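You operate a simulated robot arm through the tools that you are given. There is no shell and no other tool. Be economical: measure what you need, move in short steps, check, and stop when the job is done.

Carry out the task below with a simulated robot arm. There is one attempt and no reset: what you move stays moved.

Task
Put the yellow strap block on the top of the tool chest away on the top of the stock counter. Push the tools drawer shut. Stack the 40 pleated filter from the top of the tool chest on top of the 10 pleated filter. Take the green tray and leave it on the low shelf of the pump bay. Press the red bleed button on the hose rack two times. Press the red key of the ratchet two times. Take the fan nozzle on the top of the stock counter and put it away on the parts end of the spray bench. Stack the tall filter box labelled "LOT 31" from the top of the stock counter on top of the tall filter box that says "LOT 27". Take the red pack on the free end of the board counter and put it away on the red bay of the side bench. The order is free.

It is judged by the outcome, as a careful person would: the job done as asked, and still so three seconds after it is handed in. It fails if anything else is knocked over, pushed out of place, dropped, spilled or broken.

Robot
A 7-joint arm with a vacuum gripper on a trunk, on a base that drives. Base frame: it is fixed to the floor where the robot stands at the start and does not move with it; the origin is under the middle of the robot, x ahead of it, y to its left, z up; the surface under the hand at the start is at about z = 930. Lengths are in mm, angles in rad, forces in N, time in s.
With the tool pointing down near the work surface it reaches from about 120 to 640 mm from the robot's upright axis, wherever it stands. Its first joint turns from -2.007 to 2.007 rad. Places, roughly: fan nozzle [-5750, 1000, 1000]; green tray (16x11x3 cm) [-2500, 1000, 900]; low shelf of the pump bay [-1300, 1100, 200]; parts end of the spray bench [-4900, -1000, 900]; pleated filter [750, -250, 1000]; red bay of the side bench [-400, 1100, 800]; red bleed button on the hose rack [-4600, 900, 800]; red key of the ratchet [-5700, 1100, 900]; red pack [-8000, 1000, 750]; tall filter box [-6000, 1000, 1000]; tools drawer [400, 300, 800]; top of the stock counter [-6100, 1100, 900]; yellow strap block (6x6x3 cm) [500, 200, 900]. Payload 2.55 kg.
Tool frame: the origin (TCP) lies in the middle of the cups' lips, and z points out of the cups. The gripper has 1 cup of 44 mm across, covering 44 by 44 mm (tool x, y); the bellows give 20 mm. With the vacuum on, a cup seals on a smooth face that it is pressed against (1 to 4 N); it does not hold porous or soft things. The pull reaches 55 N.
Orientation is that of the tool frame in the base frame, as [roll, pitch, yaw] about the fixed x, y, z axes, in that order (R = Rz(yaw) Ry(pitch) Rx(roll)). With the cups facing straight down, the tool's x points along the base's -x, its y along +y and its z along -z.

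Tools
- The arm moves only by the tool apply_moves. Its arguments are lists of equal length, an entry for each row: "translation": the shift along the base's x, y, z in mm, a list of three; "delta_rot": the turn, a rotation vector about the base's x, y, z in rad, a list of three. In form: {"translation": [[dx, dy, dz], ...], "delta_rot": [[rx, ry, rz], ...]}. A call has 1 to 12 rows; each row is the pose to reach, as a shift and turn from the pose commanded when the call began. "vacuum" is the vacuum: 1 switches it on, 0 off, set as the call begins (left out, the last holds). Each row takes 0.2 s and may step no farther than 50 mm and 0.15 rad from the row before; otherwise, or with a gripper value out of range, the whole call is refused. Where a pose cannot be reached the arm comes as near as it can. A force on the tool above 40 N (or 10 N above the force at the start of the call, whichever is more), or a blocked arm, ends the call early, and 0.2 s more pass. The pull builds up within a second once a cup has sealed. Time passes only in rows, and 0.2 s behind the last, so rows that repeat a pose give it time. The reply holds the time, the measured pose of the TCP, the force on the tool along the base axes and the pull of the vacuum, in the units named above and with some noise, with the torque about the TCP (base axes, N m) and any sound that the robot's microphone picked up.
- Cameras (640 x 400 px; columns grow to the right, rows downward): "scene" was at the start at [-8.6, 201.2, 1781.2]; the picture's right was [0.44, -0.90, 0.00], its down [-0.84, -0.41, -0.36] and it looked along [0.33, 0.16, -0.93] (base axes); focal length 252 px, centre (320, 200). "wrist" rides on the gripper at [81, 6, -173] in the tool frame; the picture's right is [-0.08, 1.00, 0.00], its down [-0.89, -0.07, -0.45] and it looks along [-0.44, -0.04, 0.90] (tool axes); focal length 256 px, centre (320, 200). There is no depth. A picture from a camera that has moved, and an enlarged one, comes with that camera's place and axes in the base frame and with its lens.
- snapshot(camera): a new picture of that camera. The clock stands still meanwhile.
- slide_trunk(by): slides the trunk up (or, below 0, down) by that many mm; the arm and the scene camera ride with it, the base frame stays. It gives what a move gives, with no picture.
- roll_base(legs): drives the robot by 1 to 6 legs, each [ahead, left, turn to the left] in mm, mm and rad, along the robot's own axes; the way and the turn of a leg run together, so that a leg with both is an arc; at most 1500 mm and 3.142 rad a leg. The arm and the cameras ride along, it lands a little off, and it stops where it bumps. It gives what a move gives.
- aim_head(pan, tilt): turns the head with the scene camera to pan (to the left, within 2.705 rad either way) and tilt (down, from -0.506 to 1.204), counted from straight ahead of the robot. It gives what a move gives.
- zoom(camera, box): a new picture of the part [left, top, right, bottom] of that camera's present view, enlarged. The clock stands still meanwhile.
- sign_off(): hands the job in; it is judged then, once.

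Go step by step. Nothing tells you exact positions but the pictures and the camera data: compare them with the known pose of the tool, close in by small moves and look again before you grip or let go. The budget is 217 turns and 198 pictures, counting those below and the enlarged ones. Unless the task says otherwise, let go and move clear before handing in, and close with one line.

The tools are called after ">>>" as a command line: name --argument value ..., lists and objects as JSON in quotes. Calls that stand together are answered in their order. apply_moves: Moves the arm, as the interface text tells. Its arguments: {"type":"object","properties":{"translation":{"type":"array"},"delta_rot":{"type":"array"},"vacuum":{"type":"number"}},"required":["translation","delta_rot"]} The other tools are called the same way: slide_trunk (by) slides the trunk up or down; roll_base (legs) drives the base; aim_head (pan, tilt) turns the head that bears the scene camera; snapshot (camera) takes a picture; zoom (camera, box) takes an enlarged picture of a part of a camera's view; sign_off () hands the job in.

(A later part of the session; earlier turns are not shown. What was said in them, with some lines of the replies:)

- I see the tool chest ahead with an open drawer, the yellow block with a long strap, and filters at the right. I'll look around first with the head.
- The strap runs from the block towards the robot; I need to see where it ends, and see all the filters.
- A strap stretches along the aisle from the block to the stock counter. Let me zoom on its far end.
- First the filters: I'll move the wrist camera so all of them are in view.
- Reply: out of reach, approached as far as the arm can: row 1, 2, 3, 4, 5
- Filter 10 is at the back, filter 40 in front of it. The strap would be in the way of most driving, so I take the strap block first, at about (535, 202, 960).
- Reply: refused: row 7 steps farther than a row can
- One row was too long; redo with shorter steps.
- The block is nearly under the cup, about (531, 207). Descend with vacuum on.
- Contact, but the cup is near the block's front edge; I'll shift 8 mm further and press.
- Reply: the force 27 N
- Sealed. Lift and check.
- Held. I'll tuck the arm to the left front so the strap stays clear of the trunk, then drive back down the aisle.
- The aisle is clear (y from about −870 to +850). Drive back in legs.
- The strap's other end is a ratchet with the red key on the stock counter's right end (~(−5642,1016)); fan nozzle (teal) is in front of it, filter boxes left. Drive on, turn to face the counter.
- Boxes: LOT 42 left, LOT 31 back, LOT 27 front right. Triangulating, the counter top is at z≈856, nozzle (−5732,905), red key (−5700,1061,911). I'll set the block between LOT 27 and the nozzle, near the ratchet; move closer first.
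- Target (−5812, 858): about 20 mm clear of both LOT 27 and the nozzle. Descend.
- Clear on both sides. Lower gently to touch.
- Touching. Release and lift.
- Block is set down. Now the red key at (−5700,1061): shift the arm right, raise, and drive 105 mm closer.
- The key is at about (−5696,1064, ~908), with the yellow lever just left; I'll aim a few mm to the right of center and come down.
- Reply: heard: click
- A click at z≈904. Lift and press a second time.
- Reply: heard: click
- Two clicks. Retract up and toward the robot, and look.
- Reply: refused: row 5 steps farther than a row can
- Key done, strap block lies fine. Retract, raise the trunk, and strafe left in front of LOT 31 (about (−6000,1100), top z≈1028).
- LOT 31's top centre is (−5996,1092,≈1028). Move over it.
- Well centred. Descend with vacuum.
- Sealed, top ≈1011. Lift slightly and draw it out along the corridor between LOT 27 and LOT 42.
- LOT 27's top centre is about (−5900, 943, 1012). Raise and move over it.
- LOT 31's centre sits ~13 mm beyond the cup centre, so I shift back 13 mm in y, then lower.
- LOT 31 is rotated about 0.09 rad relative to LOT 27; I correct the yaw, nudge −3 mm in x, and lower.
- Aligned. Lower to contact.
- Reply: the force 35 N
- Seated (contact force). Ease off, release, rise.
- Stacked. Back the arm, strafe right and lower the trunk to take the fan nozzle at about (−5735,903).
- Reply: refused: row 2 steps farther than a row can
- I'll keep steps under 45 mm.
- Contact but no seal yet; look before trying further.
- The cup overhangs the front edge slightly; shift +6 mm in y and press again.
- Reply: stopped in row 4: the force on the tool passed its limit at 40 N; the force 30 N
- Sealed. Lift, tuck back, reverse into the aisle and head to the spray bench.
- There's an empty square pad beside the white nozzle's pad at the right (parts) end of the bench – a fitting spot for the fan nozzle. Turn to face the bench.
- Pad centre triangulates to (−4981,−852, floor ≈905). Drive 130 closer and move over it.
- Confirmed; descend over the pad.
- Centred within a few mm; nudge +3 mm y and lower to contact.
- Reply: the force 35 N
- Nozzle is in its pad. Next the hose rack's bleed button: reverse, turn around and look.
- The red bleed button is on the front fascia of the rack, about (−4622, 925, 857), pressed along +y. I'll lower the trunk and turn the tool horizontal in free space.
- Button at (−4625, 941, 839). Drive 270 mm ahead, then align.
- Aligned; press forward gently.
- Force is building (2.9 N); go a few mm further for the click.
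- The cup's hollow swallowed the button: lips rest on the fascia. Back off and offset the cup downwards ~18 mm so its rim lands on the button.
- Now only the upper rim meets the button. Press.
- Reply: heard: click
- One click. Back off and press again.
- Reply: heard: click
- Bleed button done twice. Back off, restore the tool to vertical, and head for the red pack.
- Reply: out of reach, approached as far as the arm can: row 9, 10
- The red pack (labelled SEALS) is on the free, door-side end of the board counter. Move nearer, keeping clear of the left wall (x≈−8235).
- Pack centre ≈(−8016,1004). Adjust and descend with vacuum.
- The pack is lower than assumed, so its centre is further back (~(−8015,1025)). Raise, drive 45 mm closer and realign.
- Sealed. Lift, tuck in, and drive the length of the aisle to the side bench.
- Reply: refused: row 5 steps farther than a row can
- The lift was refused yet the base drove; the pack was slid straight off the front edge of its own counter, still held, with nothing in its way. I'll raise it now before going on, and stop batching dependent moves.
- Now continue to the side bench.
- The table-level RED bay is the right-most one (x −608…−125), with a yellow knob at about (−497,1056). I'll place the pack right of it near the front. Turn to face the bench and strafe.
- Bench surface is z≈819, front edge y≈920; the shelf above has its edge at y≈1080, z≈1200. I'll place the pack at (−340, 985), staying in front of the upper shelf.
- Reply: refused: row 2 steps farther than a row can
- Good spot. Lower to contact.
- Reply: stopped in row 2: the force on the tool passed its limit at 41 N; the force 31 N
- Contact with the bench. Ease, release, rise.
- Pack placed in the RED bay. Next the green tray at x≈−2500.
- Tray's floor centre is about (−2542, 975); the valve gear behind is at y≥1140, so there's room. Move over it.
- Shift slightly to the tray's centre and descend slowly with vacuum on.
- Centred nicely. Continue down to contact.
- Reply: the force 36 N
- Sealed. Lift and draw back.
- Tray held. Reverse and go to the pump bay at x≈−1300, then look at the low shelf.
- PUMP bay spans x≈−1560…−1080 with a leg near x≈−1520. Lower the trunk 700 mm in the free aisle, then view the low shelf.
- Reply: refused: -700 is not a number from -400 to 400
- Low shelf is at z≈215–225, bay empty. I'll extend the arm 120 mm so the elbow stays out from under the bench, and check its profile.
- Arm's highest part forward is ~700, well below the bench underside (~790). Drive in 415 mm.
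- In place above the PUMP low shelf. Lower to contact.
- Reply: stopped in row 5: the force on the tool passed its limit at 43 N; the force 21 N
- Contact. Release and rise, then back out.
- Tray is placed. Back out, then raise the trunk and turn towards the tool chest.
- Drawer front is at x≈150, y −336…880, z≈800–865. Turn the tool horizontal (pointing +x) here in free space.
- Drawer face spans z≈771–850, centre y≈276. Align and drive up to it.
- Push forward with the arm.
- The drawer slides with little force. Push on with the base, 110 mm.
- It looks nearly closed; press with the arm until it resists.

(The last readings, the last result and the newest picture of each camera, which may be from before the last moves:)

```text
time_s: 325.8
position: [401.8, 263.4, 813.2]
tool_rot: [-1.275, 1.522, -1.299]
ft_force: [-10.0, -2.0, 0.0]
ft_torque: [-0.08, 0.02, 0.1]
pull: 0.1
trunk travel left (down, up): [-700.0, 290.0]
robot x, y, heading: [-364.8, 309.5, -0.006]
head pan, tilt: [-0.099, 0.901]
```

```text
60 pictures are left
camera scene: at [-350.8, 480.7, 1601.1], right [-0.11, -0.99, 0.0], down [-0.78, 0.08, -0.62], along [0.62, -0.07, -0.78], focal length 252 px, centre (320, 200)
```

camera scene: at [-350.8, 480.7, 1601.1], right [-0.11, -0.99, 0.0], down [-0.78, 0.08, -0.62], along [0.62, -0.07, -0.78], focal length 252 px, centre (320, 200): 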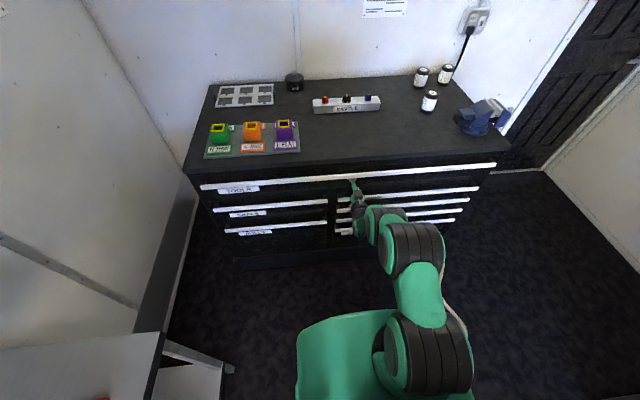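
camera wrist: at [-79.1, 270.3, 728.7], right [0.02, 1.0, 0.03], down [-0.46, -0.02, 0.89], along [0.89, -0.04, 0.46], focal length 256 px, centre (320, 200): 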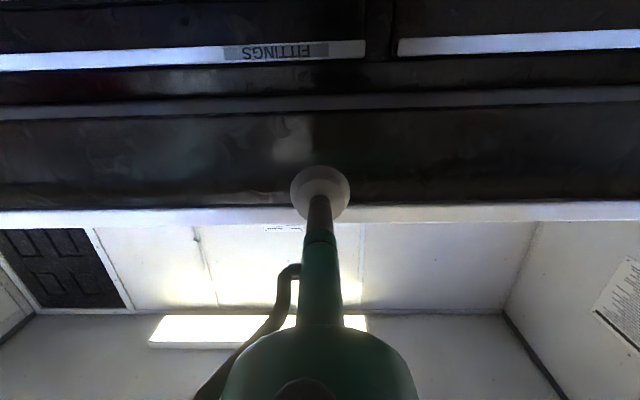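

The drawer is shut and resisting at 10 N. Retract the arm, back up, and restore the tool to vertical.

>>> apply_moves --translation '[[-30, 0, 0], [-70, 0, 0], [-110, 0, 0], [-150, 0, 0], [-190, 0, 0]]' --delta_rot '[[0, 0, 0], [0, 0, 0], [0, 0, 0], [0, 0, 0], [0, 0, 0]]'

>>> roll_base --legs '[[-300, 0, 0]]'

>>> apply_moves --translation '[[-10, 0, 0], [-20, 0, 0], [-30, 0, 0], [-45, 0, 0], [-60, 0, 0], [-75, 0, 0], [-90, 0, 0], [-100, 0, 0], [-110, 0, 0], [-115, 0, 0], [-120, 0, 0]]' --delta_rot '[[0, 0.145, 0], [0, 0.29, 0], [0, 0.435, 0], [0, 0.58, 0], [0, 0.725, 0], [0, 0.87, 0], [0, 1.015, 0], [0, 1.16, 0], [0, 1.305, 0], [0, 1.45, 0], [0, 1.57, 0]]'

>>> slide_trunk --by 200

>>> aim_head --pan -0.5 --tilt 0.6

>>> snapshot --camera "scene"

```text
time_s: 326.9
position: [213.1, 263.2, 815.3]
tool_rot: [-1.203, 1.519, -1.228]
ft_force: [0.0, 0.2, 1.0]
ft_torque: [0.02, 0.02, -0.03]
pull: 0.0
trunk travel left (down, up): [-700.0, 290.0]
robot x, y, heading: [-366.8, 312.1, -0.006]
head pan, tilt: [-0.099, 0.901]
```

```text
time_s: 329.0
position: [-84.6, 268.0, 815.2]
tool_rot: [-1.228, 1.52, -1.25]
ft_force: [0.2, -0.9, 0.5]
ft_torque: [0.02, 0.02, 0.01]
pull: 0.0
trunk travel left (down, up): [-700.0, 290.0]
robot x, y, heading: [-661.8, 314.1, -0.001]
head pan, tilt: [-0.099, 0.901]
```

```text
time_s: 331.4
position: [-203.9, 267.8, 813.5]
tool_rot: [-3.119, 0.011, -3.094]
ft_force: [0.3, 0.5, 0.8]
ft_torque: [-0.01, 0.04, 0.01]
pull: 0.1
trunk travel left (down, up): [-700.0, 290.0]
robot x, y, heading: [-659.1, 311.5, 0.001]
head pan, tilt: [-0.099, 0.901]
```

```text
time_s: 333.6
position: [-202.9, 267.3, 1014.8]
tool_rot: [-3.119, 0.017, -3.094]
ft_force: [-0.4, -0.1, -1.0]
ft_torque: [-0.01, -0.02, -0.03]
pull: 0.0
trunk travel left (down, up): [-900.0, 90.0]
robot x, y, heading: [-663.8, 312.6, -0.008]
head pan, tilt: [-0.099, 0.901]
```

```text
time_s: 334.4
position: [-202.5, 266.5, 1014.3]
tool_rot: [-3.122, 0.016, -3.096]
ft_force: [-1.0, -0.4, 0.1]
ft_torque: [-0.03, 0.0, -0.02]
pull: 0.1
trunk travel left (down, up): [-900.0, 90.0]
robot x, y, heading: [-667.0, 313.4, -0.004]
head pan, tilt: [-0.499, 0.6]
```

```text
59 pictures are left
camera scene: at [-644.1, 447.9, 1825.7], right [-0.48, -0.88, 0.0], down [-0.5, 0.27, -0.82], along [0.72, -0.4, -0.57], focal length 252 px, centre (320, 200)
```

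scene: 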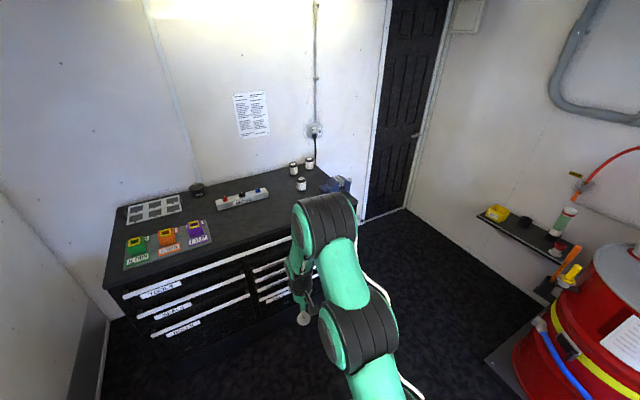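

The front approach would leave filter 10 out of reach; there's free floor right of the chest, so I'll work from there facing +y. First raise the arm high.

>>> slide_trunk --by 90

>>> apply_moves --translation '[[-10, 0, 45], [-30, 0, 85], [-50, 0, 120], [-65, 0, 150]]' --delta_rot '[[0, 0, 0], [0, 0, 0], [0, 0, 0], [0, 0, 0]]'

>>> roll_base --legs '[[540, 0, 0], [0, -990, 0]]'

>>> aim_head --pan 0.1 --tilt 0.7

>>> snapshot --camera "scene"

```text
time_s: 335.7
position: [-202.8, 266.5, 1104.6]
tool_rot: [-3.121, 0.018, -3.095]
ft_force: [0.6, -0.4, -0.3]
ft_torque: [0.03, 0.02, 0.01]
pull: 0.0
trunk travel left (down, up): [-990.0, 0.0]
robot x, y, heading: [-664.6, 312.2, -0.003]
head pan, tilt: [-0.499, 0.6]
```

```text
time_s: 336.7
position: [-269.7, 268.6, 1255.8]
tool_rot: [-3.121, 0.017, -3.095]
ft_force: [-0.2, 0.4, -0.4]
ft_torque: [0.01, -0.03, -0.01]
pull: 0.0
trunk travel left (down, up): [-990.0, 0.0]
robot x, y, heading: [-663.0, 308.0, -0.001]
head pan, tilt: [-0.499, 0.6]
```

```text
time_s: 344.5
position: [257.9, -731.8, 1253.8]
tool_rot: [-3.118, 0.015, -3.108]
ft_force: [0.3, 0.2, -0.4]
ft_torque: [0.03, 0.0, 0.01]
pull: 0.0
trunk travel left (down, up): [-990.0, 0.0]
robot x, y, heading: [-137.5, -678.1, -0.012]
head pan, tilt: [-0.499, 0.6]
```

```text
time_s: 345.5
position: [260.0, -730.7, 1256.3]
tool_rot: [-3.121, 0.016, -3.109]
ft_force: [0.3, 0.3, -0.3]
ft_torque: [0.01, -0.01, -0.02]
pull: 0.1
trunk travel left (down, up): [-990.0, 0.0]
robot x, y, heading: [-137.2, -680.7, -0.015]
head pan, tilt: [0.099, 0.7]
```

```text
58 pictures are left
camera scene: at [-107.4, -495.1, 1907.2], right [0.08, -1.0, 0.0], down [-0.64, -0.05, -0.77], along [0.76, 0.06, -0.64], focal length 252 px, centre (320, 200)
```

scene: 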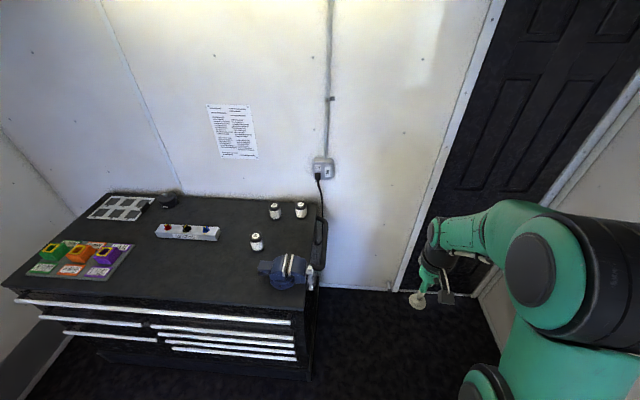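

>>> zoom --camera "scene" --box '[230, 180, 350, 320]'

```text
2.86 times, centred on (290, 250) of scene
camera zoom: at [-107.4, -495.1, 1907.2], right [0.08, -1.0, 0.0], down [-0.64, -0.05, -0.77], along [0.76, 0.06, -0.64], focal length 722 px, centre (406, 57)
```

zoom: 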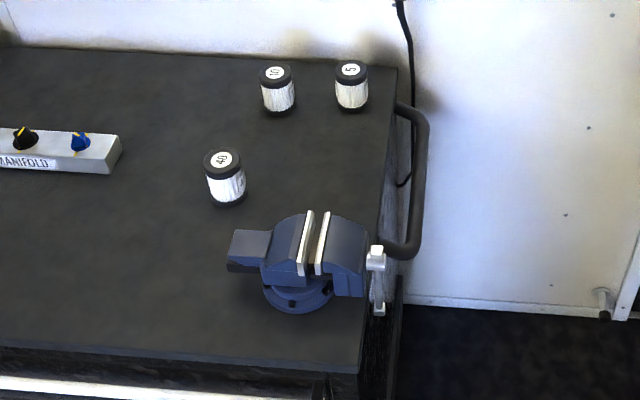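

Chest's right side is y≈−385 with a grab handle protruding; filters: 40 at (660,−127), 10 at (877,−165), 5 at (903,−304). Turn to +y, back a bit, and strafe alongside.

>>> roll_base --legs '[[0, 0, 1.585], [-60, 0, 0], [0, -400, 0]]'

```text
time_s: 352.5
position: [306.0, -343.5, 1256.0]
tool_rot: [-3.12, 0.016, -1.518]
ft_force: [0.7, 0.4, 0.7]
ft_torque: [0.01, -0.02, 0.03]
pull: 0.0
trunk travel left (down, up): [-990.0, 0.0]
robot x, y, heading: [266.4, -739.4, 1.571]
head pan, tilt: [0.099, 0.7]
```

>>> roll_base --legs '[[0, -400, 0]]'

>>> aim_head --pan -0.2 --tilt 0.9

>>> snapshot --camera "scene"

>>> snapshot --camera "wrist"

```text
time_s: 355.0
position: [712.0, -344.2, 1255.2]
tool_rot: [-3.121, 0.016, -1.523]
ft_force: [0.3, -0.1, 0.3]
ft_torque: [0.0, 0.0, -0.02]
pull: 0.0
trunk travel left (down, up): [-990.0, 0.0]
robot x, y, heading: [668.5, -741.5, 1.567]
head pan, tilt: [0.099, 0.7]
```

```text
time_s: 355.8
position: [710.9, -344.1, 1255.7]
tool_rot: [-3.121, 0.016, -1.523]
ft_force: [0.2, -0.3, 0.4]
ft_torque: [-0.01, 0.03, 0.0]
pull: 0.0
trunk travel left (down, up): [-990.0, 0.0]
robot x, y, heading: [665.6, -741.1, 1.565]
head pan, tilt: [-0.201, 0.901]
```

```text
56 pictures are left
camera scene: at [504.7, -725.4, 1891.1], right [0.98, -0.2, 0.0], down [-0.16, -0.77, -0.62], along [0.13, 0.61, -0.78], focal length 252 px, centre (320, 200)
```

scene: 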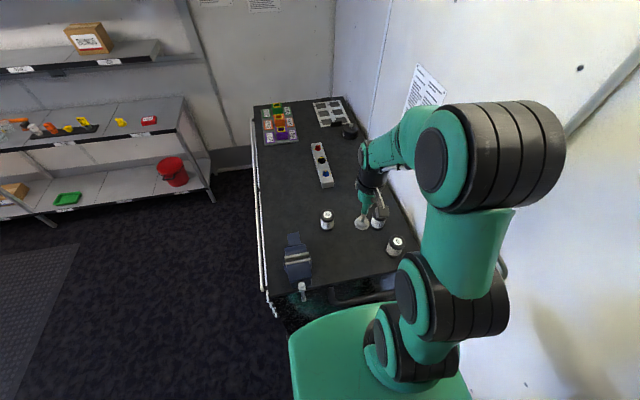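

```text
55 pictures are left
camera wrist: at [704.3, -429.1, 1426.3], right [-1.0, 0.03, -0.02], down [0.02, 0.89, 0.46], along [0.03, 0.46, -0.89], focal length 256 px, centre (320, 200)
```

wrist: 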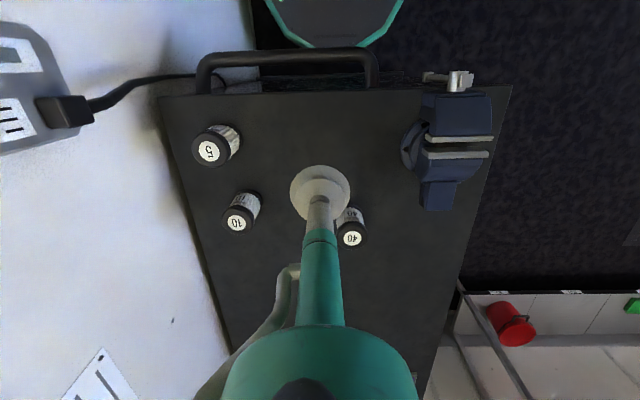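

>>> roll_base --legs '[[50, 0, 0]]'

>>> apply_moves --translation '[[-20, 35, -25], [-40, 70, -50], [-53, 105, -75], [-53, 140, -100], [-53, 158, -140], [-53, 158, -180]]' --delta_rot '[[0.005, 0, 0], [0.01, 0, 0], [0.015, 0, 0], [0.02, 0, 0], [0.02, 0, 0], [0.02, 0, 0]]'

>>> snapshot --camera "wrist"

>>> zoom --camera "scene" --box '[280, 170, 440, 290]'

```text
time_s: 356.7
position: [712.0, -295.9, 1255.7]
tool_rot: [-3.121, 0.019, -1.523]
ft_force: [0.1, -0.7, 0.1]
ft_torque: [0.03, 0.01, -0.02]
pull: 0.0
trunk travel left (down, up): [-990.0, 0.0]
robot x, y, heading: [664.7, -688.2, 1.564]
head pan, tilt: [-0.201, 0.901]
```

```text
time_s: 358.1
position: [658.5, -138.2, 1074.6]
tool_rot: [-3.119, 0.036, -1.525]
ft_force: [-0.2, 1.0, 0.0]
ft_torque: [-0.07, 0.0, -0.01]
pull: 0.0
trunk travel left (down, up): [-990.0, 0.0]
robot x, y, heading: [668.4, -688.4, 1.564]
head pan, tilt: [-0.201, 0.901]
```

```text
54 pictures are left
camera wrist: at [651.1, -225.2, 1243.5], right [-1.0, 0.03, -0.02], down [0.02, 0.88, 0.48], along [0.03, 0.48, -0.88], focal length 256 px, centre (320, 200)
```

wrist: 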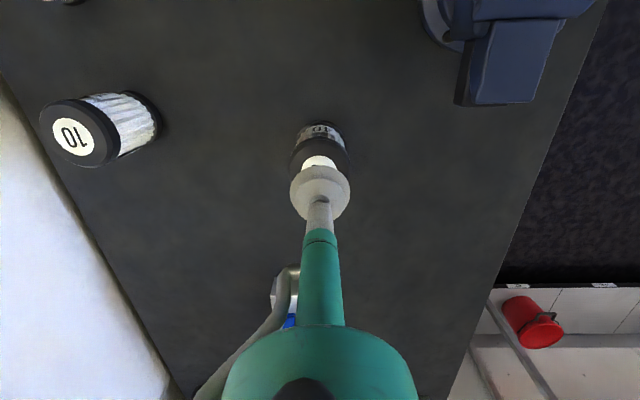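

```text
3.33 times, centred on (360, 230) of scene
camera zoom: at [505.2, -675.3, 1891.1], right [0.98, -0.2, 0.0], down [-0.16, -0.77, -0.62], along [0.13, 0.61, -0.78], focal length 842 px, centre (187, 100)
```

zoom: 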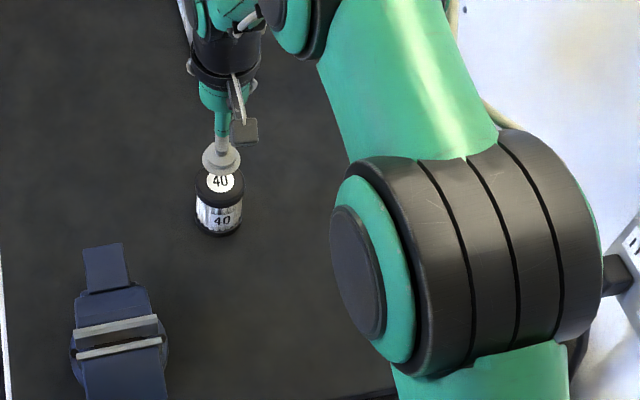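

The tool is slightly tilted; level it, centre over filter 40 at (660,−134) and look again.

>>> apply_moves --translation '[[1, 4, -5], [1, 4, -15], [1, 4, -25]]' --delta_rot '[[-0.018, 0.01, 0], [-0.037, 0.021, 0], [-0.037, 0.021, 0]]'

>>> zoom --camera "scene" --box '[310, 190, 370, 240]'

>>> zoom --camera "wrist" --box '[250, 90, 390, 220]'

```text
time_s: 358.9
position: [659.9, -133.3, 1050.6]
tool_rot: [3.141, -0.001, -1.523]
ft_force: [0.6, -0.6, 0.0]
ft_torque: [0.01, -0.01, -0.02]
pull: 0.0
trunk travel left (down, up): [-990.0, 0.0]
robot x, y, heading: [665.2, -689.3, 1.565]
head pan, tilt: [-0.201, 0.901]
```

```text
8.00 times, centred on (340, 215) of scene
camera zoom: at [505.1, -675.8, 1891.0], right [0.98, -0.2, 0.0], down [-0.16, -0.77, -0.62], along [0.13, 0.61, -0.78], focal length 2020 px, centre (160, 80)
```

zoom: 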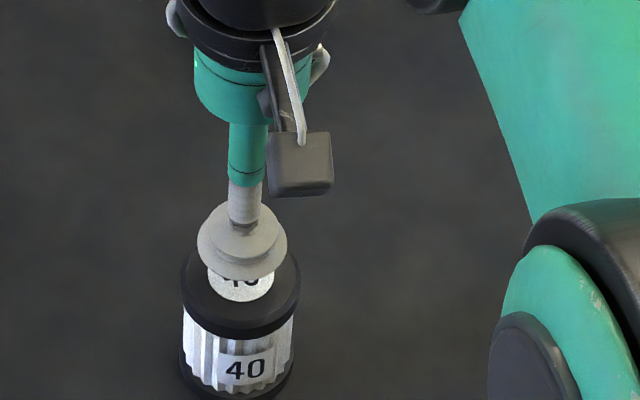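

```text
3.08 times, centred on (320, 155) of wrist
camera zoom: at [655.9, -214.8, 1222.5], right [-1.0, 0.03, 0.0], down [0.03, 0.9, 0.45], along [0.01, 0.44, -0.9], focal length 788 px, centre (320, 338)
```

zoom: 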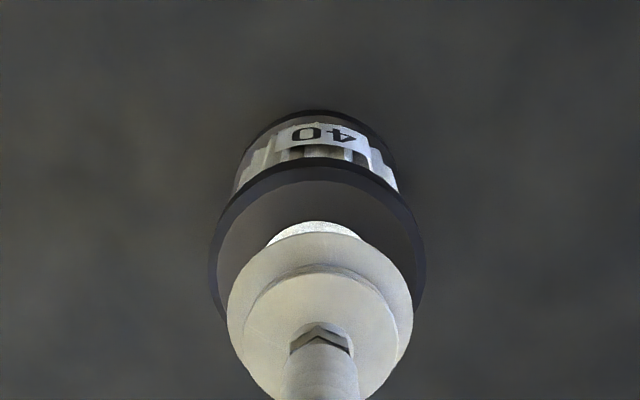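

Centred over filter 40. Descend with vacuum.

>>> apply_moves --translation '[[-1, -1, -12], [-1, -1, -22], [-1, -1, -28], [-1, -1, -33], [-1, -1, -37], [-1, -1, -40]]' --delta_rot '[[0, 0, 0], [0, 0, 0], [0, 0, 0], [0, 0, 0], [0, 0, 0], [0, 0, 0]]' --vacuum 1

```text
time_s: 360.3
position: [658.5, -134.5, 1015.8]
tool_rot: [3.141, 0.01, -1.525]
ft_force: [2.9, -5.9, 32.4]
ft_torque: [-0.48, -0.07, 0.02]
pull: 55.4
trunk travel left (down, up): [-990.0, 0.0]
robot x, y, heading: [661.0, -688.5, 1.561]
head pan, tilt: [-0.201, 0.901]
```

Sealed. Lift to z≈1150.

>>> apply_moves --translation '[[0, 0, 10], [0, 0, 40], [0, 0, 85], [0, 0, 125], [0, 0, 140]]' --delta_rot '[[0, 0, 0], [0, 0, 0], [0, 0, 0], [0, 0, 0], [0, 0, 0]]'

>>> snapshot --camera "wrist"

>>> zoom --camera "scene" --box '[280, 150, 440, 290]'

```text
time_s: 361.5
position: [659.3, -134.0, 1152.2]
tool_rot: [-3.141, 0.001, -1.523]
ft_force: [-0.4, 0.1, -0.6]
ft_torque: [-0.05, -0.02, 0.0]
pull: 54.9
trunk travel left (down, up): [-990.0, 0.0]
robot x, y, heading: [664.7, -686.6, 1.566]
head pan, tilt: [-0.201, 0.901]
```

```text
50 pictures are left
camera wrist: at [655.9, -216.0, 1323.5], right [-1.0, 0.03, 0.0], down [0.03, 0.89, 0.45], along [0.01, 0.45, -0.9], focal length 256 px, centre (320, 200)
```

wrist: 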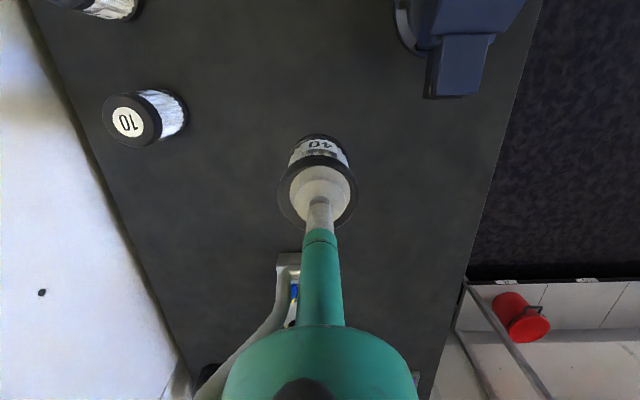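

```text
2.86 times, centred on (360, 220) of scene
camera zoom: at [505.2, -676.8, 1891.0], right [0.98, -0.2, 0.0], down [-0.16, -0.77, -0.62], along [0.13, 0.61, -0.78], focal length 722 px, centre (206, 143)
```

zoom: 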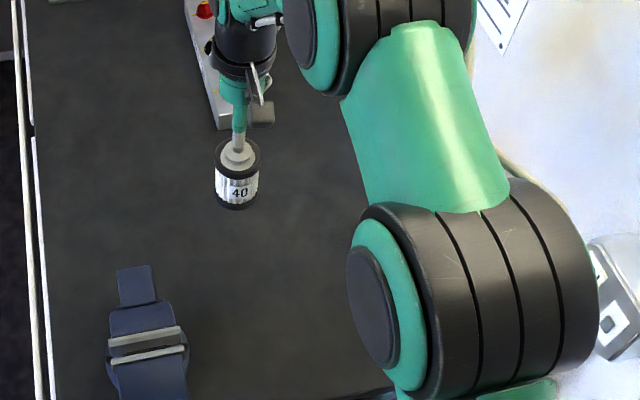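

Filter 10's top is at (877,−170,≈1018). Swing over in an arc at this height.

>>> apply_moves --translation '[[40, 5, 0], [80, 6, 0], [120, 2, 0], [155, -6, 0], [185, -16, 0], [205, -26, 0]]' --delta_rot '[[0, 0, 0], [0, 0, 0], [0, 0, 0], [0, 0, 0], [0, 0, 0], [0, 0, 0]]'

>>> snapshot --camera "wrist"

>>> snapshot --camera "scene"

```text
time_s: 362.9
position: [861.6, -160.0, 1148.8]
tool_rot: [3.141, 0.001, -1.525]
ft_force: [0.6, 0.4, -1.6]
ft_torque: [0.05, 0.04, -0.01]
pull: 55.3
trunk travel left (down, up): [-990.0, 0.0]
robot x, y, heading: [668.6, -694.1, 1.565]
head pan, tilt: [-0.201, 0.901]
```

```text
48 pictures are left
camera wrist: at [860.2, -241.3, 1322.0], right [-1.0, 0.03, 0.0], down [0.03, 0.89, 0.45], along [0.01, 0.45, -0.9], focal length 256 px, centre (320, 200)
```

wrist: 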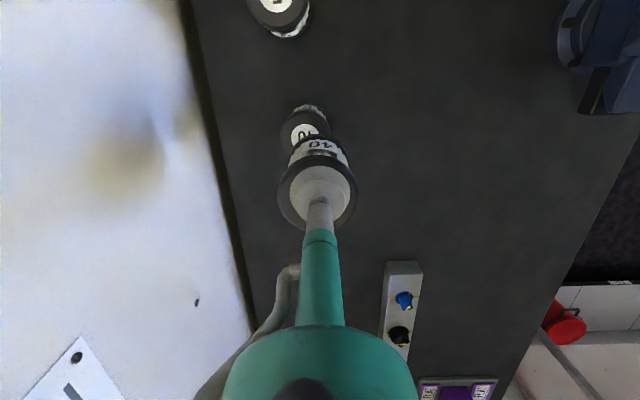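

```text
47 pictures are left
camera scene: at [506.1, -676.8, 1891.1], right [0.98, -0.2, 0.0], down [-0.16, -0.77, -0.62], along [0.13, 0.61, -0.78], focal length 252 px, centre (320, 200)
```

scene: 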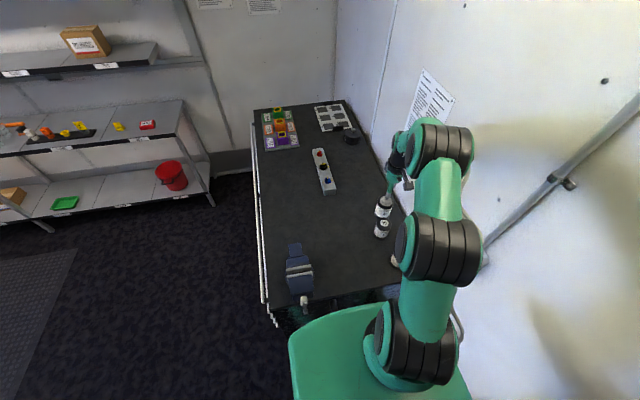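

>>> apply_moves --translation '[[14, -10, 0], [14, -11, -10]]' --delta_rot '[[0, 0, 0], [0, 0, 0]]'

>>> zoom --camera "scene" --box '[350, 180, 420, 250]'

>>> zoom --camera "wrist" --box '[250, 80, 390, 220]'

```text
time_s: 363.5
position: [877.4, -171.1, 1140.8]
tool_rot: [-3.141, 0.0, -1.523]
ft_force: [0.1, 0.1, -1.4]
ft_torque: [0.01, -0.03, 0.0]
pull: 54.9
trunk travel left (down, up): [-990.0, 0.0]
robot x, y, heading: [666.7, -691.2, 1.564]
head pan, tilt: [-0.201, 0.901]
```

```text
5.71 times, centred on (385, 215) of scene
camera zoom: at [504.9, -675.3, 1891.0], right [0.98, -0.2, 0.0], down [-0.16, -0.77, -0.62], along [0.13, 0.61, -0.78], focal length 1443 px, centre (-51, 114)
```

zoom: 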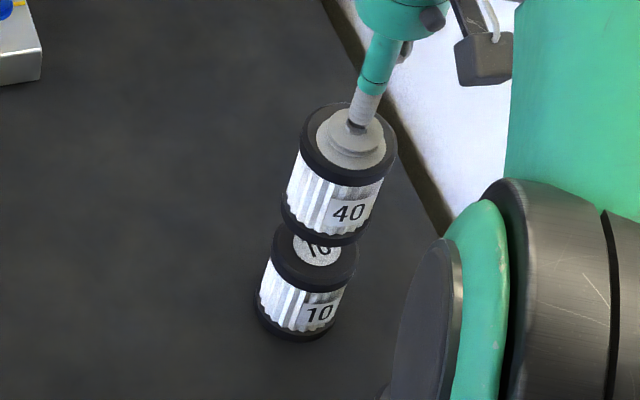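

```text
2.86 times, centred on (320, 150) of wrist
camera zoom: at [874.2, -252.1, 1312.9], right [-1.0, 0.03, 0.0], down [0.03, 0.89, 0.45], along [0.01, 0.45, -0.9], focal length 731 px, centre (320, 343)
```

zoom: 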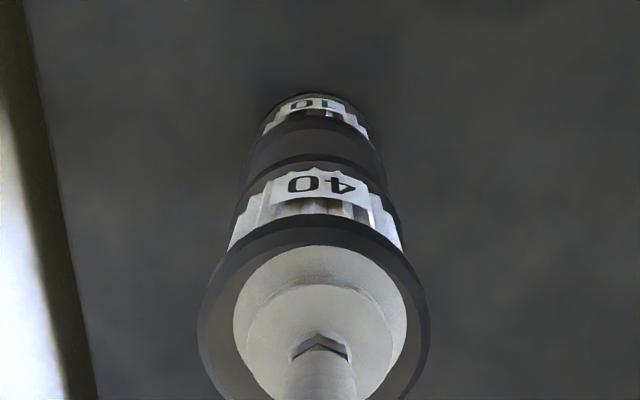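

The held filter is about 4–5 mm too far in +y; correct and lower.

>>> apply_moves --translation '[[1, -4.5, -5], [1, -4.5, -15], [1, -4.5, -22]]' --delta_rot '[[0, 0, 0], [0, 0, 0], [0, 0, 0]]'

>>> zoom --camera "scene" --box '[350, 180, 420, 250]'

>>> zoom --camera "wrist" --box '[250, 80, 390, 220]'

```text
time_s: 364.3
position: [877.7, -176.2, 1117.1]
tool_rot: [3.141, 0.0, -1.524]
ft_force: [0.1, 0.4, -1.2]
ft_torque: [0.0, 0.03, -0.01]
pull: 54.4
trunk travel left (down, up): [-990.0, 0.0]
robot x, y, heading: [666.1, -693.5, 1.566]
head pan, tilt: [-0.201, 0.901]
```

```text
5.71 times, centred on (385, 215) of scene
camera zoom: at [505.4, -676.3, 1891.1], right [0.98, -0.2, 0.0], down [-0.16, -0.77, -0.62], along [0.13, 0.61, -0.78], focal length 1443 px, centre (-51, 114)
```

zoom: 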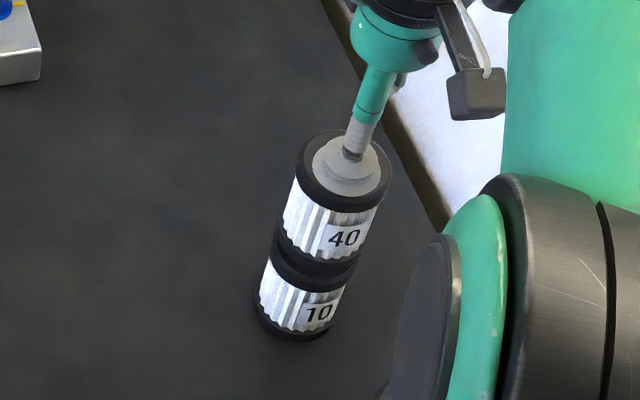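

```text
2.86 times, centred on (320, 150) of wrist
camera zoom: at [874.8, -257.4, 1290.1], right [-1.0, 0.03, 0.0], down [0.03, 0.9, 0.45], along [0.01, 0.44, -0.9], focal length 731 px, centre (320, 343)
```

zoom: 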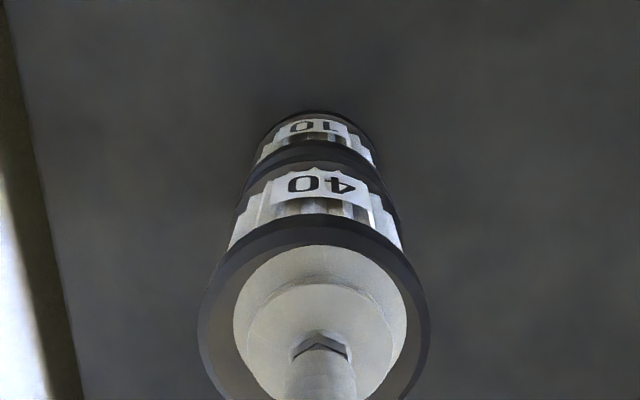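

Well aligned. Lower to contact.

>>> apply_moves --translation '[[0, 0, -4], [0, 0, -8], [0, 0, -11], [0, 0, -13]]' --delta_rot '[[0, 0, 0], [0, 0, 0], [0, 0, 0], [0, 0, 0]]'

```text
time_s: 365.3
position: [878.2, -175.8, 1105.4]
tool_rot: [-3.141, -0.001, -1.524]
ft_force: [0.3, 0.3, -2.8]
ft_torque: [0.04, 0.02, 0.0]
pull: 54.8
trunk travel left (down, up): [-990.0, 0.0]
robot x, y, heading: [667.8, -697.7, 1.563]
head pan, tilt: [-0.201, 0.901]
```

>>> apply_moves --translation '[[0, 0, -2], [0, 0, -4], [0, 0, -6], [0, 0, -8]]' --delta_rot '[[0, 0, 0], [0, 0, 0], [0, 0, 0], [0, 0, 0]]'

```text
time_s: 366.3
position: [878.5, -175.3, 1100.8]
tool_rot: [-3.136, 0.01, -1.523]
ft_force: [-0.6, -5.0, 30.6]
ft_torque: [-0.3, 0.11, 0.06]
pull: 55.2
trunk travel left (down, up): [-990.0, 0.0]
robot x, y, heading: [667.6, -691.8, 1.564]
head pan, tilt: [-0.201, 0.901]
```

Contact. Ease, release, rise straight up.

>>> apply_moves --translation '[[0, 0, 3], [0, 0, 4], [0, 0, 4], [0, 0, 4], [0, 0, 8], [0, 0, 20], [0, 0, 50], [0, 0, 80]]' --delta_rot '[[0, 0, 0], [0, 0, 0], [0, 0, 0], [0, 0, 0], [0, 0, 0], [0, 0, 0], [0, 0, 0], [0, 0, 0]]' --vacuum 0

>>> zoom --camera "scene" --box '[340, 170, 430, 260]'

```text
time_s: 368.1
position: [878.1, -176.4, 1176.8]
tool_rot: [-3.14, -0.001, -1.525]
ft_force: [-0.5, 0.1, 0.1]
ft_torque: [0.0, 0.02, 0.01]
pull: 0.1
trunk travel left (down, up): [-990.0, 0.0]
robot x, y, heading: [665.5, -692.7, 1.563]
head pan, tilt: [-0.201, 0.901]
```

```text
4.44 times, centred on (385, 215) of scene
camera zoom: at [505.0, -676.5, 1891.0], right [0.98, -0.2, 0.0], down [-0.16, -0.77, -0.62], along [0.13, 0.61, -0.78], focal length 1122 px, centre (31, 133)
```

zoom: 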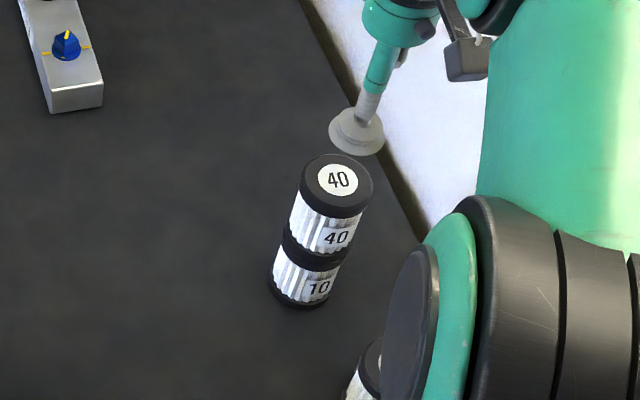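

Filters stacked. Retract the arm clear and back out from beside the chest.

>>> apply_moves --translation '[[-10, 0, 40], [-45, 5, 60], [-85, 5, 75], [-125, -5, 80], [-160, -35, 80], [-180, -75, 80], [-185, -115, 80]]' --delta_rot '[[0, 0, 0], [0, 0, 0], [0, 0, 0], [0, 0, 0], [0, 0, 0], [0, 0, 0], [0, 0, 0]]'

>>> roll_base --legs '[[-60, 0, 0], [0, 800, 0]]'

>>> aim_head --pan -1.2 --tilt 0.6

>>> snapshot --camera "scene"

```text
time_s: 369.7
position: [692.4, -293.4, 1257.9]
tool_rot: [3.141, 0.003, -1.526]
ft_force: [-0.5, 0.0, 0.4]
ft_torque: [0.02, 0.01, -0.02]
pull: 0.0
trunk travel left (down, up): [-990.0, 0.0]
robot x, y, heading: [668.6, -690.3, 1.564]
head pan, tilt: [-0.201, 0.901]
```

```text
time_s: 374.6
position: [-108.8, -347.8, 1259.6]
tool_rot: [-3.141, 0.0, -1.517]
ft_force: [0.7, 1.1, 0.8]
ft_torque: [-0.01, 0.01, 0.06]
pull: 0.1
trunk travel left (down, up): [-990.0, 0.0]
robot x, y, heading: [-133.0, -747.4, 1.573]
head pan, tilt: [-0.201, 0.901]
```

```text
time_s: 375.8
position: [-108.8, -348.0, 1258.7]
tool_rot: [-3.141, -0.001, -1.52]
ft_force: [-0.4, -0.5, 0.8]
ft_torque: [-0.04, -0.01, 0.01]
pull: 0.1
trunk travel left (down, up): [-990.0, 0.0]
robot x, y, heading: [-129.2, -747.1, 1.581]
head pan, tilt: [-1.201, 0.6]
```

```text
41 pictures are left
camera scene: at [-225.8, -776.6, 1915.8], right [0.36, -0.93, 0.0], down [-0.53, -0.21, -0.82], along [0.77, 0.3, -0.57], focal length 252 px, centre (320, 200)
```

scene: 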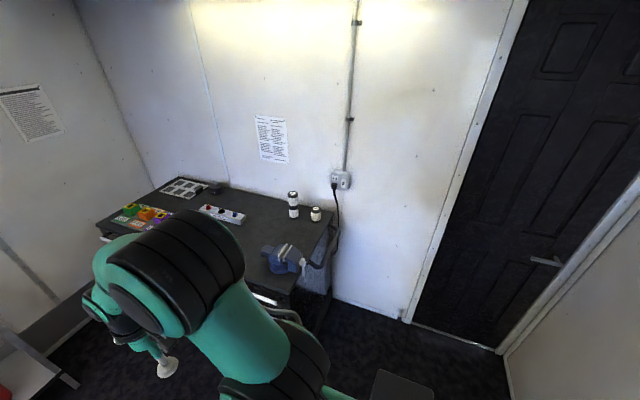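

Verify the drawer from the front.

>>> roll_base --legs '[[0, 500, 0], [650, 0, 0]]'

>>> aim_head --pan -1.5 --tilt 0.6

>>> snapshot --camera "scene"

```text
time_s: 377.6
position: [-155.8, -266.7, 1262.2]
tool_rot: [-3.141, 0.009, -1.756]
ft_force: [-0.2, -0.5, 0.0]
ft_torque: [0.04, -0.03, 0.01]
pull: 0.1
trunk travel left (down, up): [-990.0, 0.0]
robot x, y, heading: [-271.4, -645.2, 1.332]
head pan, tilt: [-1.201, 0.6]
stopped in leg 1: the robot was blocked; the commanded pose is now the measured one
```

```text
time_s: 378.4
position: [-154.8, -261.2, 1260.8]
tool_rot: [3.141, 0.003, -1.758]
ft_force: [0.3, 0.2, 0.1]
ft_torque: [-0.02, 0.01, 0.03]
pull: 0.2
trunk travel left (down, up): [-990.0, 0.0]
robot x, y, heading: [-277.4, -638.8, 1.332]
head pan, tilt: [-1.499, 0.6]
```

```text
40 pictures are left
camera scene: at [-370.2, -673.7, 1915.9], right [-0.16, -0.99, 0.0], down [-0.56, 0.09, -0.83], along [0.81, -0.14, -0.56], focal length 252 px, centre (320, 200)
```

scene: 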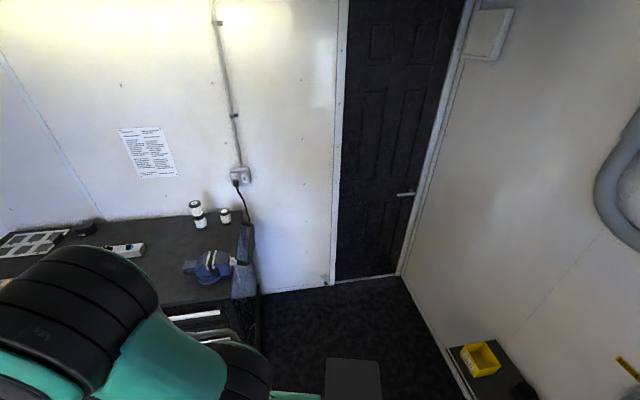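

The robot's base was blocked while strafing – probably by the drum platform's corner. Look at it before moving away.

>>> aim_head --pan 2.1 --tilt 0.9

>>> snapshot --camera "scene"

```text
time_s: 381.4
position: [-154.8, -261.5, 1261.7]
tool_rot: [-3.139, 0.006, -1.756]
ft_force: [-0.4, 0.4, -0.4]
ft_torque: [0.0, 0.01, -0.02]
pull: 0.0
trunk travel left (down, up): [-990.0, 0.0]
robot x, y, heading: [-270.1, -646.6, 1.336]
head pan, tilt: [2.1, 0.901]
```

```text
39 pictures are left
camera scene: at [-530.2, -682.6, 1891.0], right [-0.29, 0.96, 0.0], down [0.75, 0.23, -0.62], along [-0.59, -0.18, -0.78], focal length 252 px, centre (320, 200)
```

scene: 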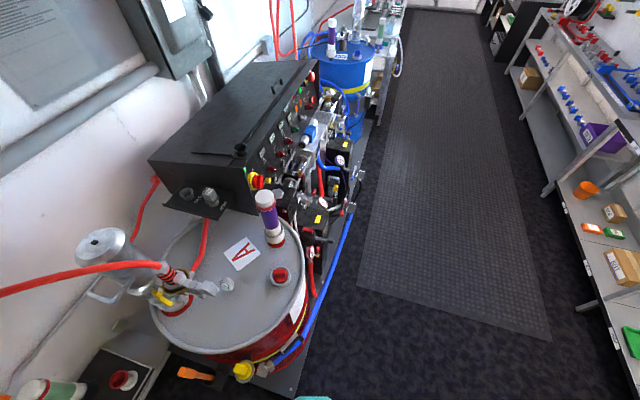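

>>> zoom --camera "scene" --box '[0, 300, 320, 400]'

>>> zoom --camera "scene" --box '[140, 100, 380, 300]'

```text
2.00 times, centred on (160, 350) of scene
camera zoom: at [-530.2, -682.6, 1891.0], right [-0.29, 0.96, 0.0], down [0.75, 0.23, -0.62], along [-0.59, -0.18, -0.78], focal length 505 px, centre (640, -100)
```

zoom: 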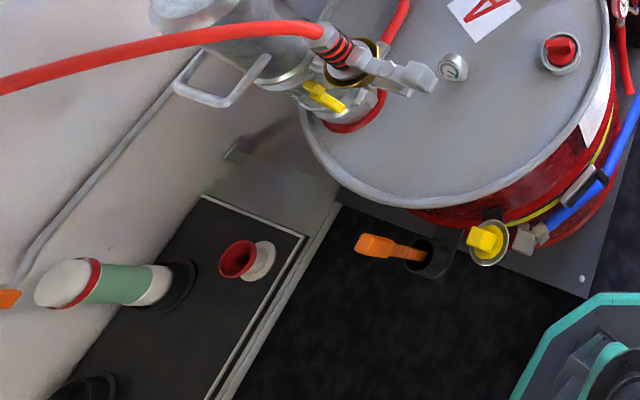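

```text
2.00 times, centred on (260, 200) of scene
camera zoom: at [-530.2, -682.6, 1891.0], right [-0.29, 0.96, 0.0], down [0.75, 0.23, -0.62], along [-0.59, -0.18, -0.78], focal length 505 px, centre (440, 200)
```

zoom: 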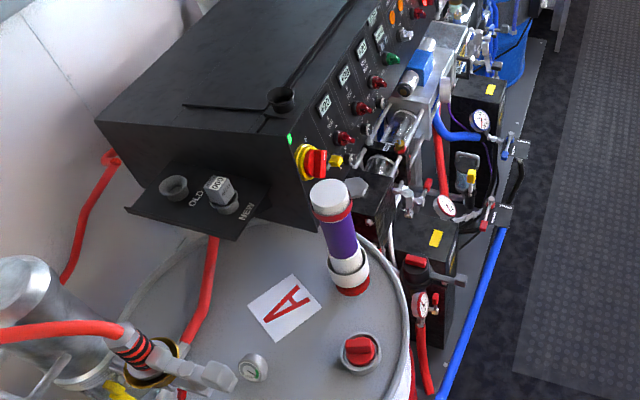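

All is standing; only the base touched the platform corner. Drive away from it and check the drawer.

>>> roll_base --legs '[[500, 60, 0]]'

>>> aim_head --pan -1.2 --tilt 0.8

>>> snapshot --camera "scene"

```text
time_s: 384.3
position: [-98.1, 229.7, 1260.1]
tool_rot: [-3.141, 0.006, -1.757]
ft_force: [0.5, -0.2, -0.5]
ft_torque: [-0.03, -0.02, -0.04]
pull: 0.1
trunk travel left (down, up): [-990.0, 0.0]
robot x, y, heading: [-214.1, -153.8, 1.333]
head pan, tilt: [2.1, 0.901]
```

```text
time_s: 387.1
position: [-98.5, 228.1, 1261.3]
tool_rot: [-3.14, 0.007, -1.755]
ft_force: [0.2, -0.3, -0.2]
ft_torque: [0.0, 0.02, 0.04]
pull: 0.2
trunk travel left (down, up): [-990.0, 0.0]
robot x, y, heading: [-214.1, -153.7, 1.332]
head pan, tilt: [-1.201, 0.799]
```

```text
36 pictures are left
camera scene: at [-320.7, -159.2, 1898.9], right [0.13, -0.99, 0.0], down [-0.71, -0.1, -0.7], along [0.69, 0.09, -0.72], focal length 252 px, centre (320, 200)
```

scene: 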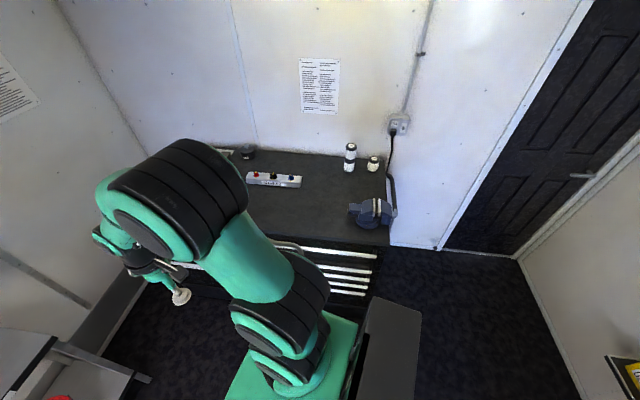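

>>> zoom --camera "scene" --box '[260, 210, 400, 310]'

```text
4.00 times, centred on (330, 260) of scene
camera zoom: at [-320.7, -159.2, 1898.9], right [0.13, -0.99, 0.0], down [-0.71, -0.1, -0.7], along [0.69, 0.09, -0.72], focal length 1010 px, centre (280, -40)
```

zoom: 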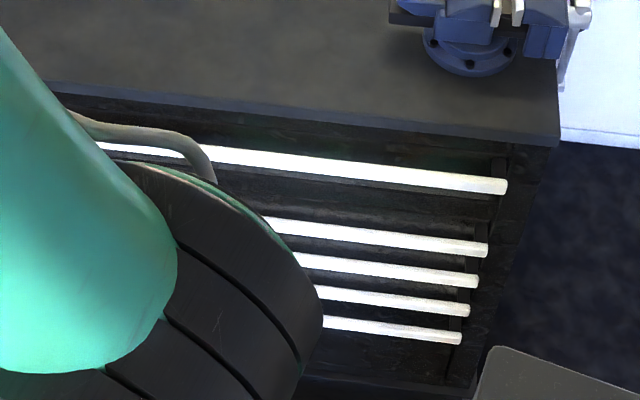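

The tools drawer is flush with the other drawers, and I saw each of the other jobs completed as I finished it. I'm handing in now.

>>> sign_off

```text
The job is handed in.
```

All nine tasks are done and handed in; in the pictures I took, nothing else was out of place. Two slips: the red pack was dragged off its counter instead of lifted, and the base bumped the drum platform corner once.
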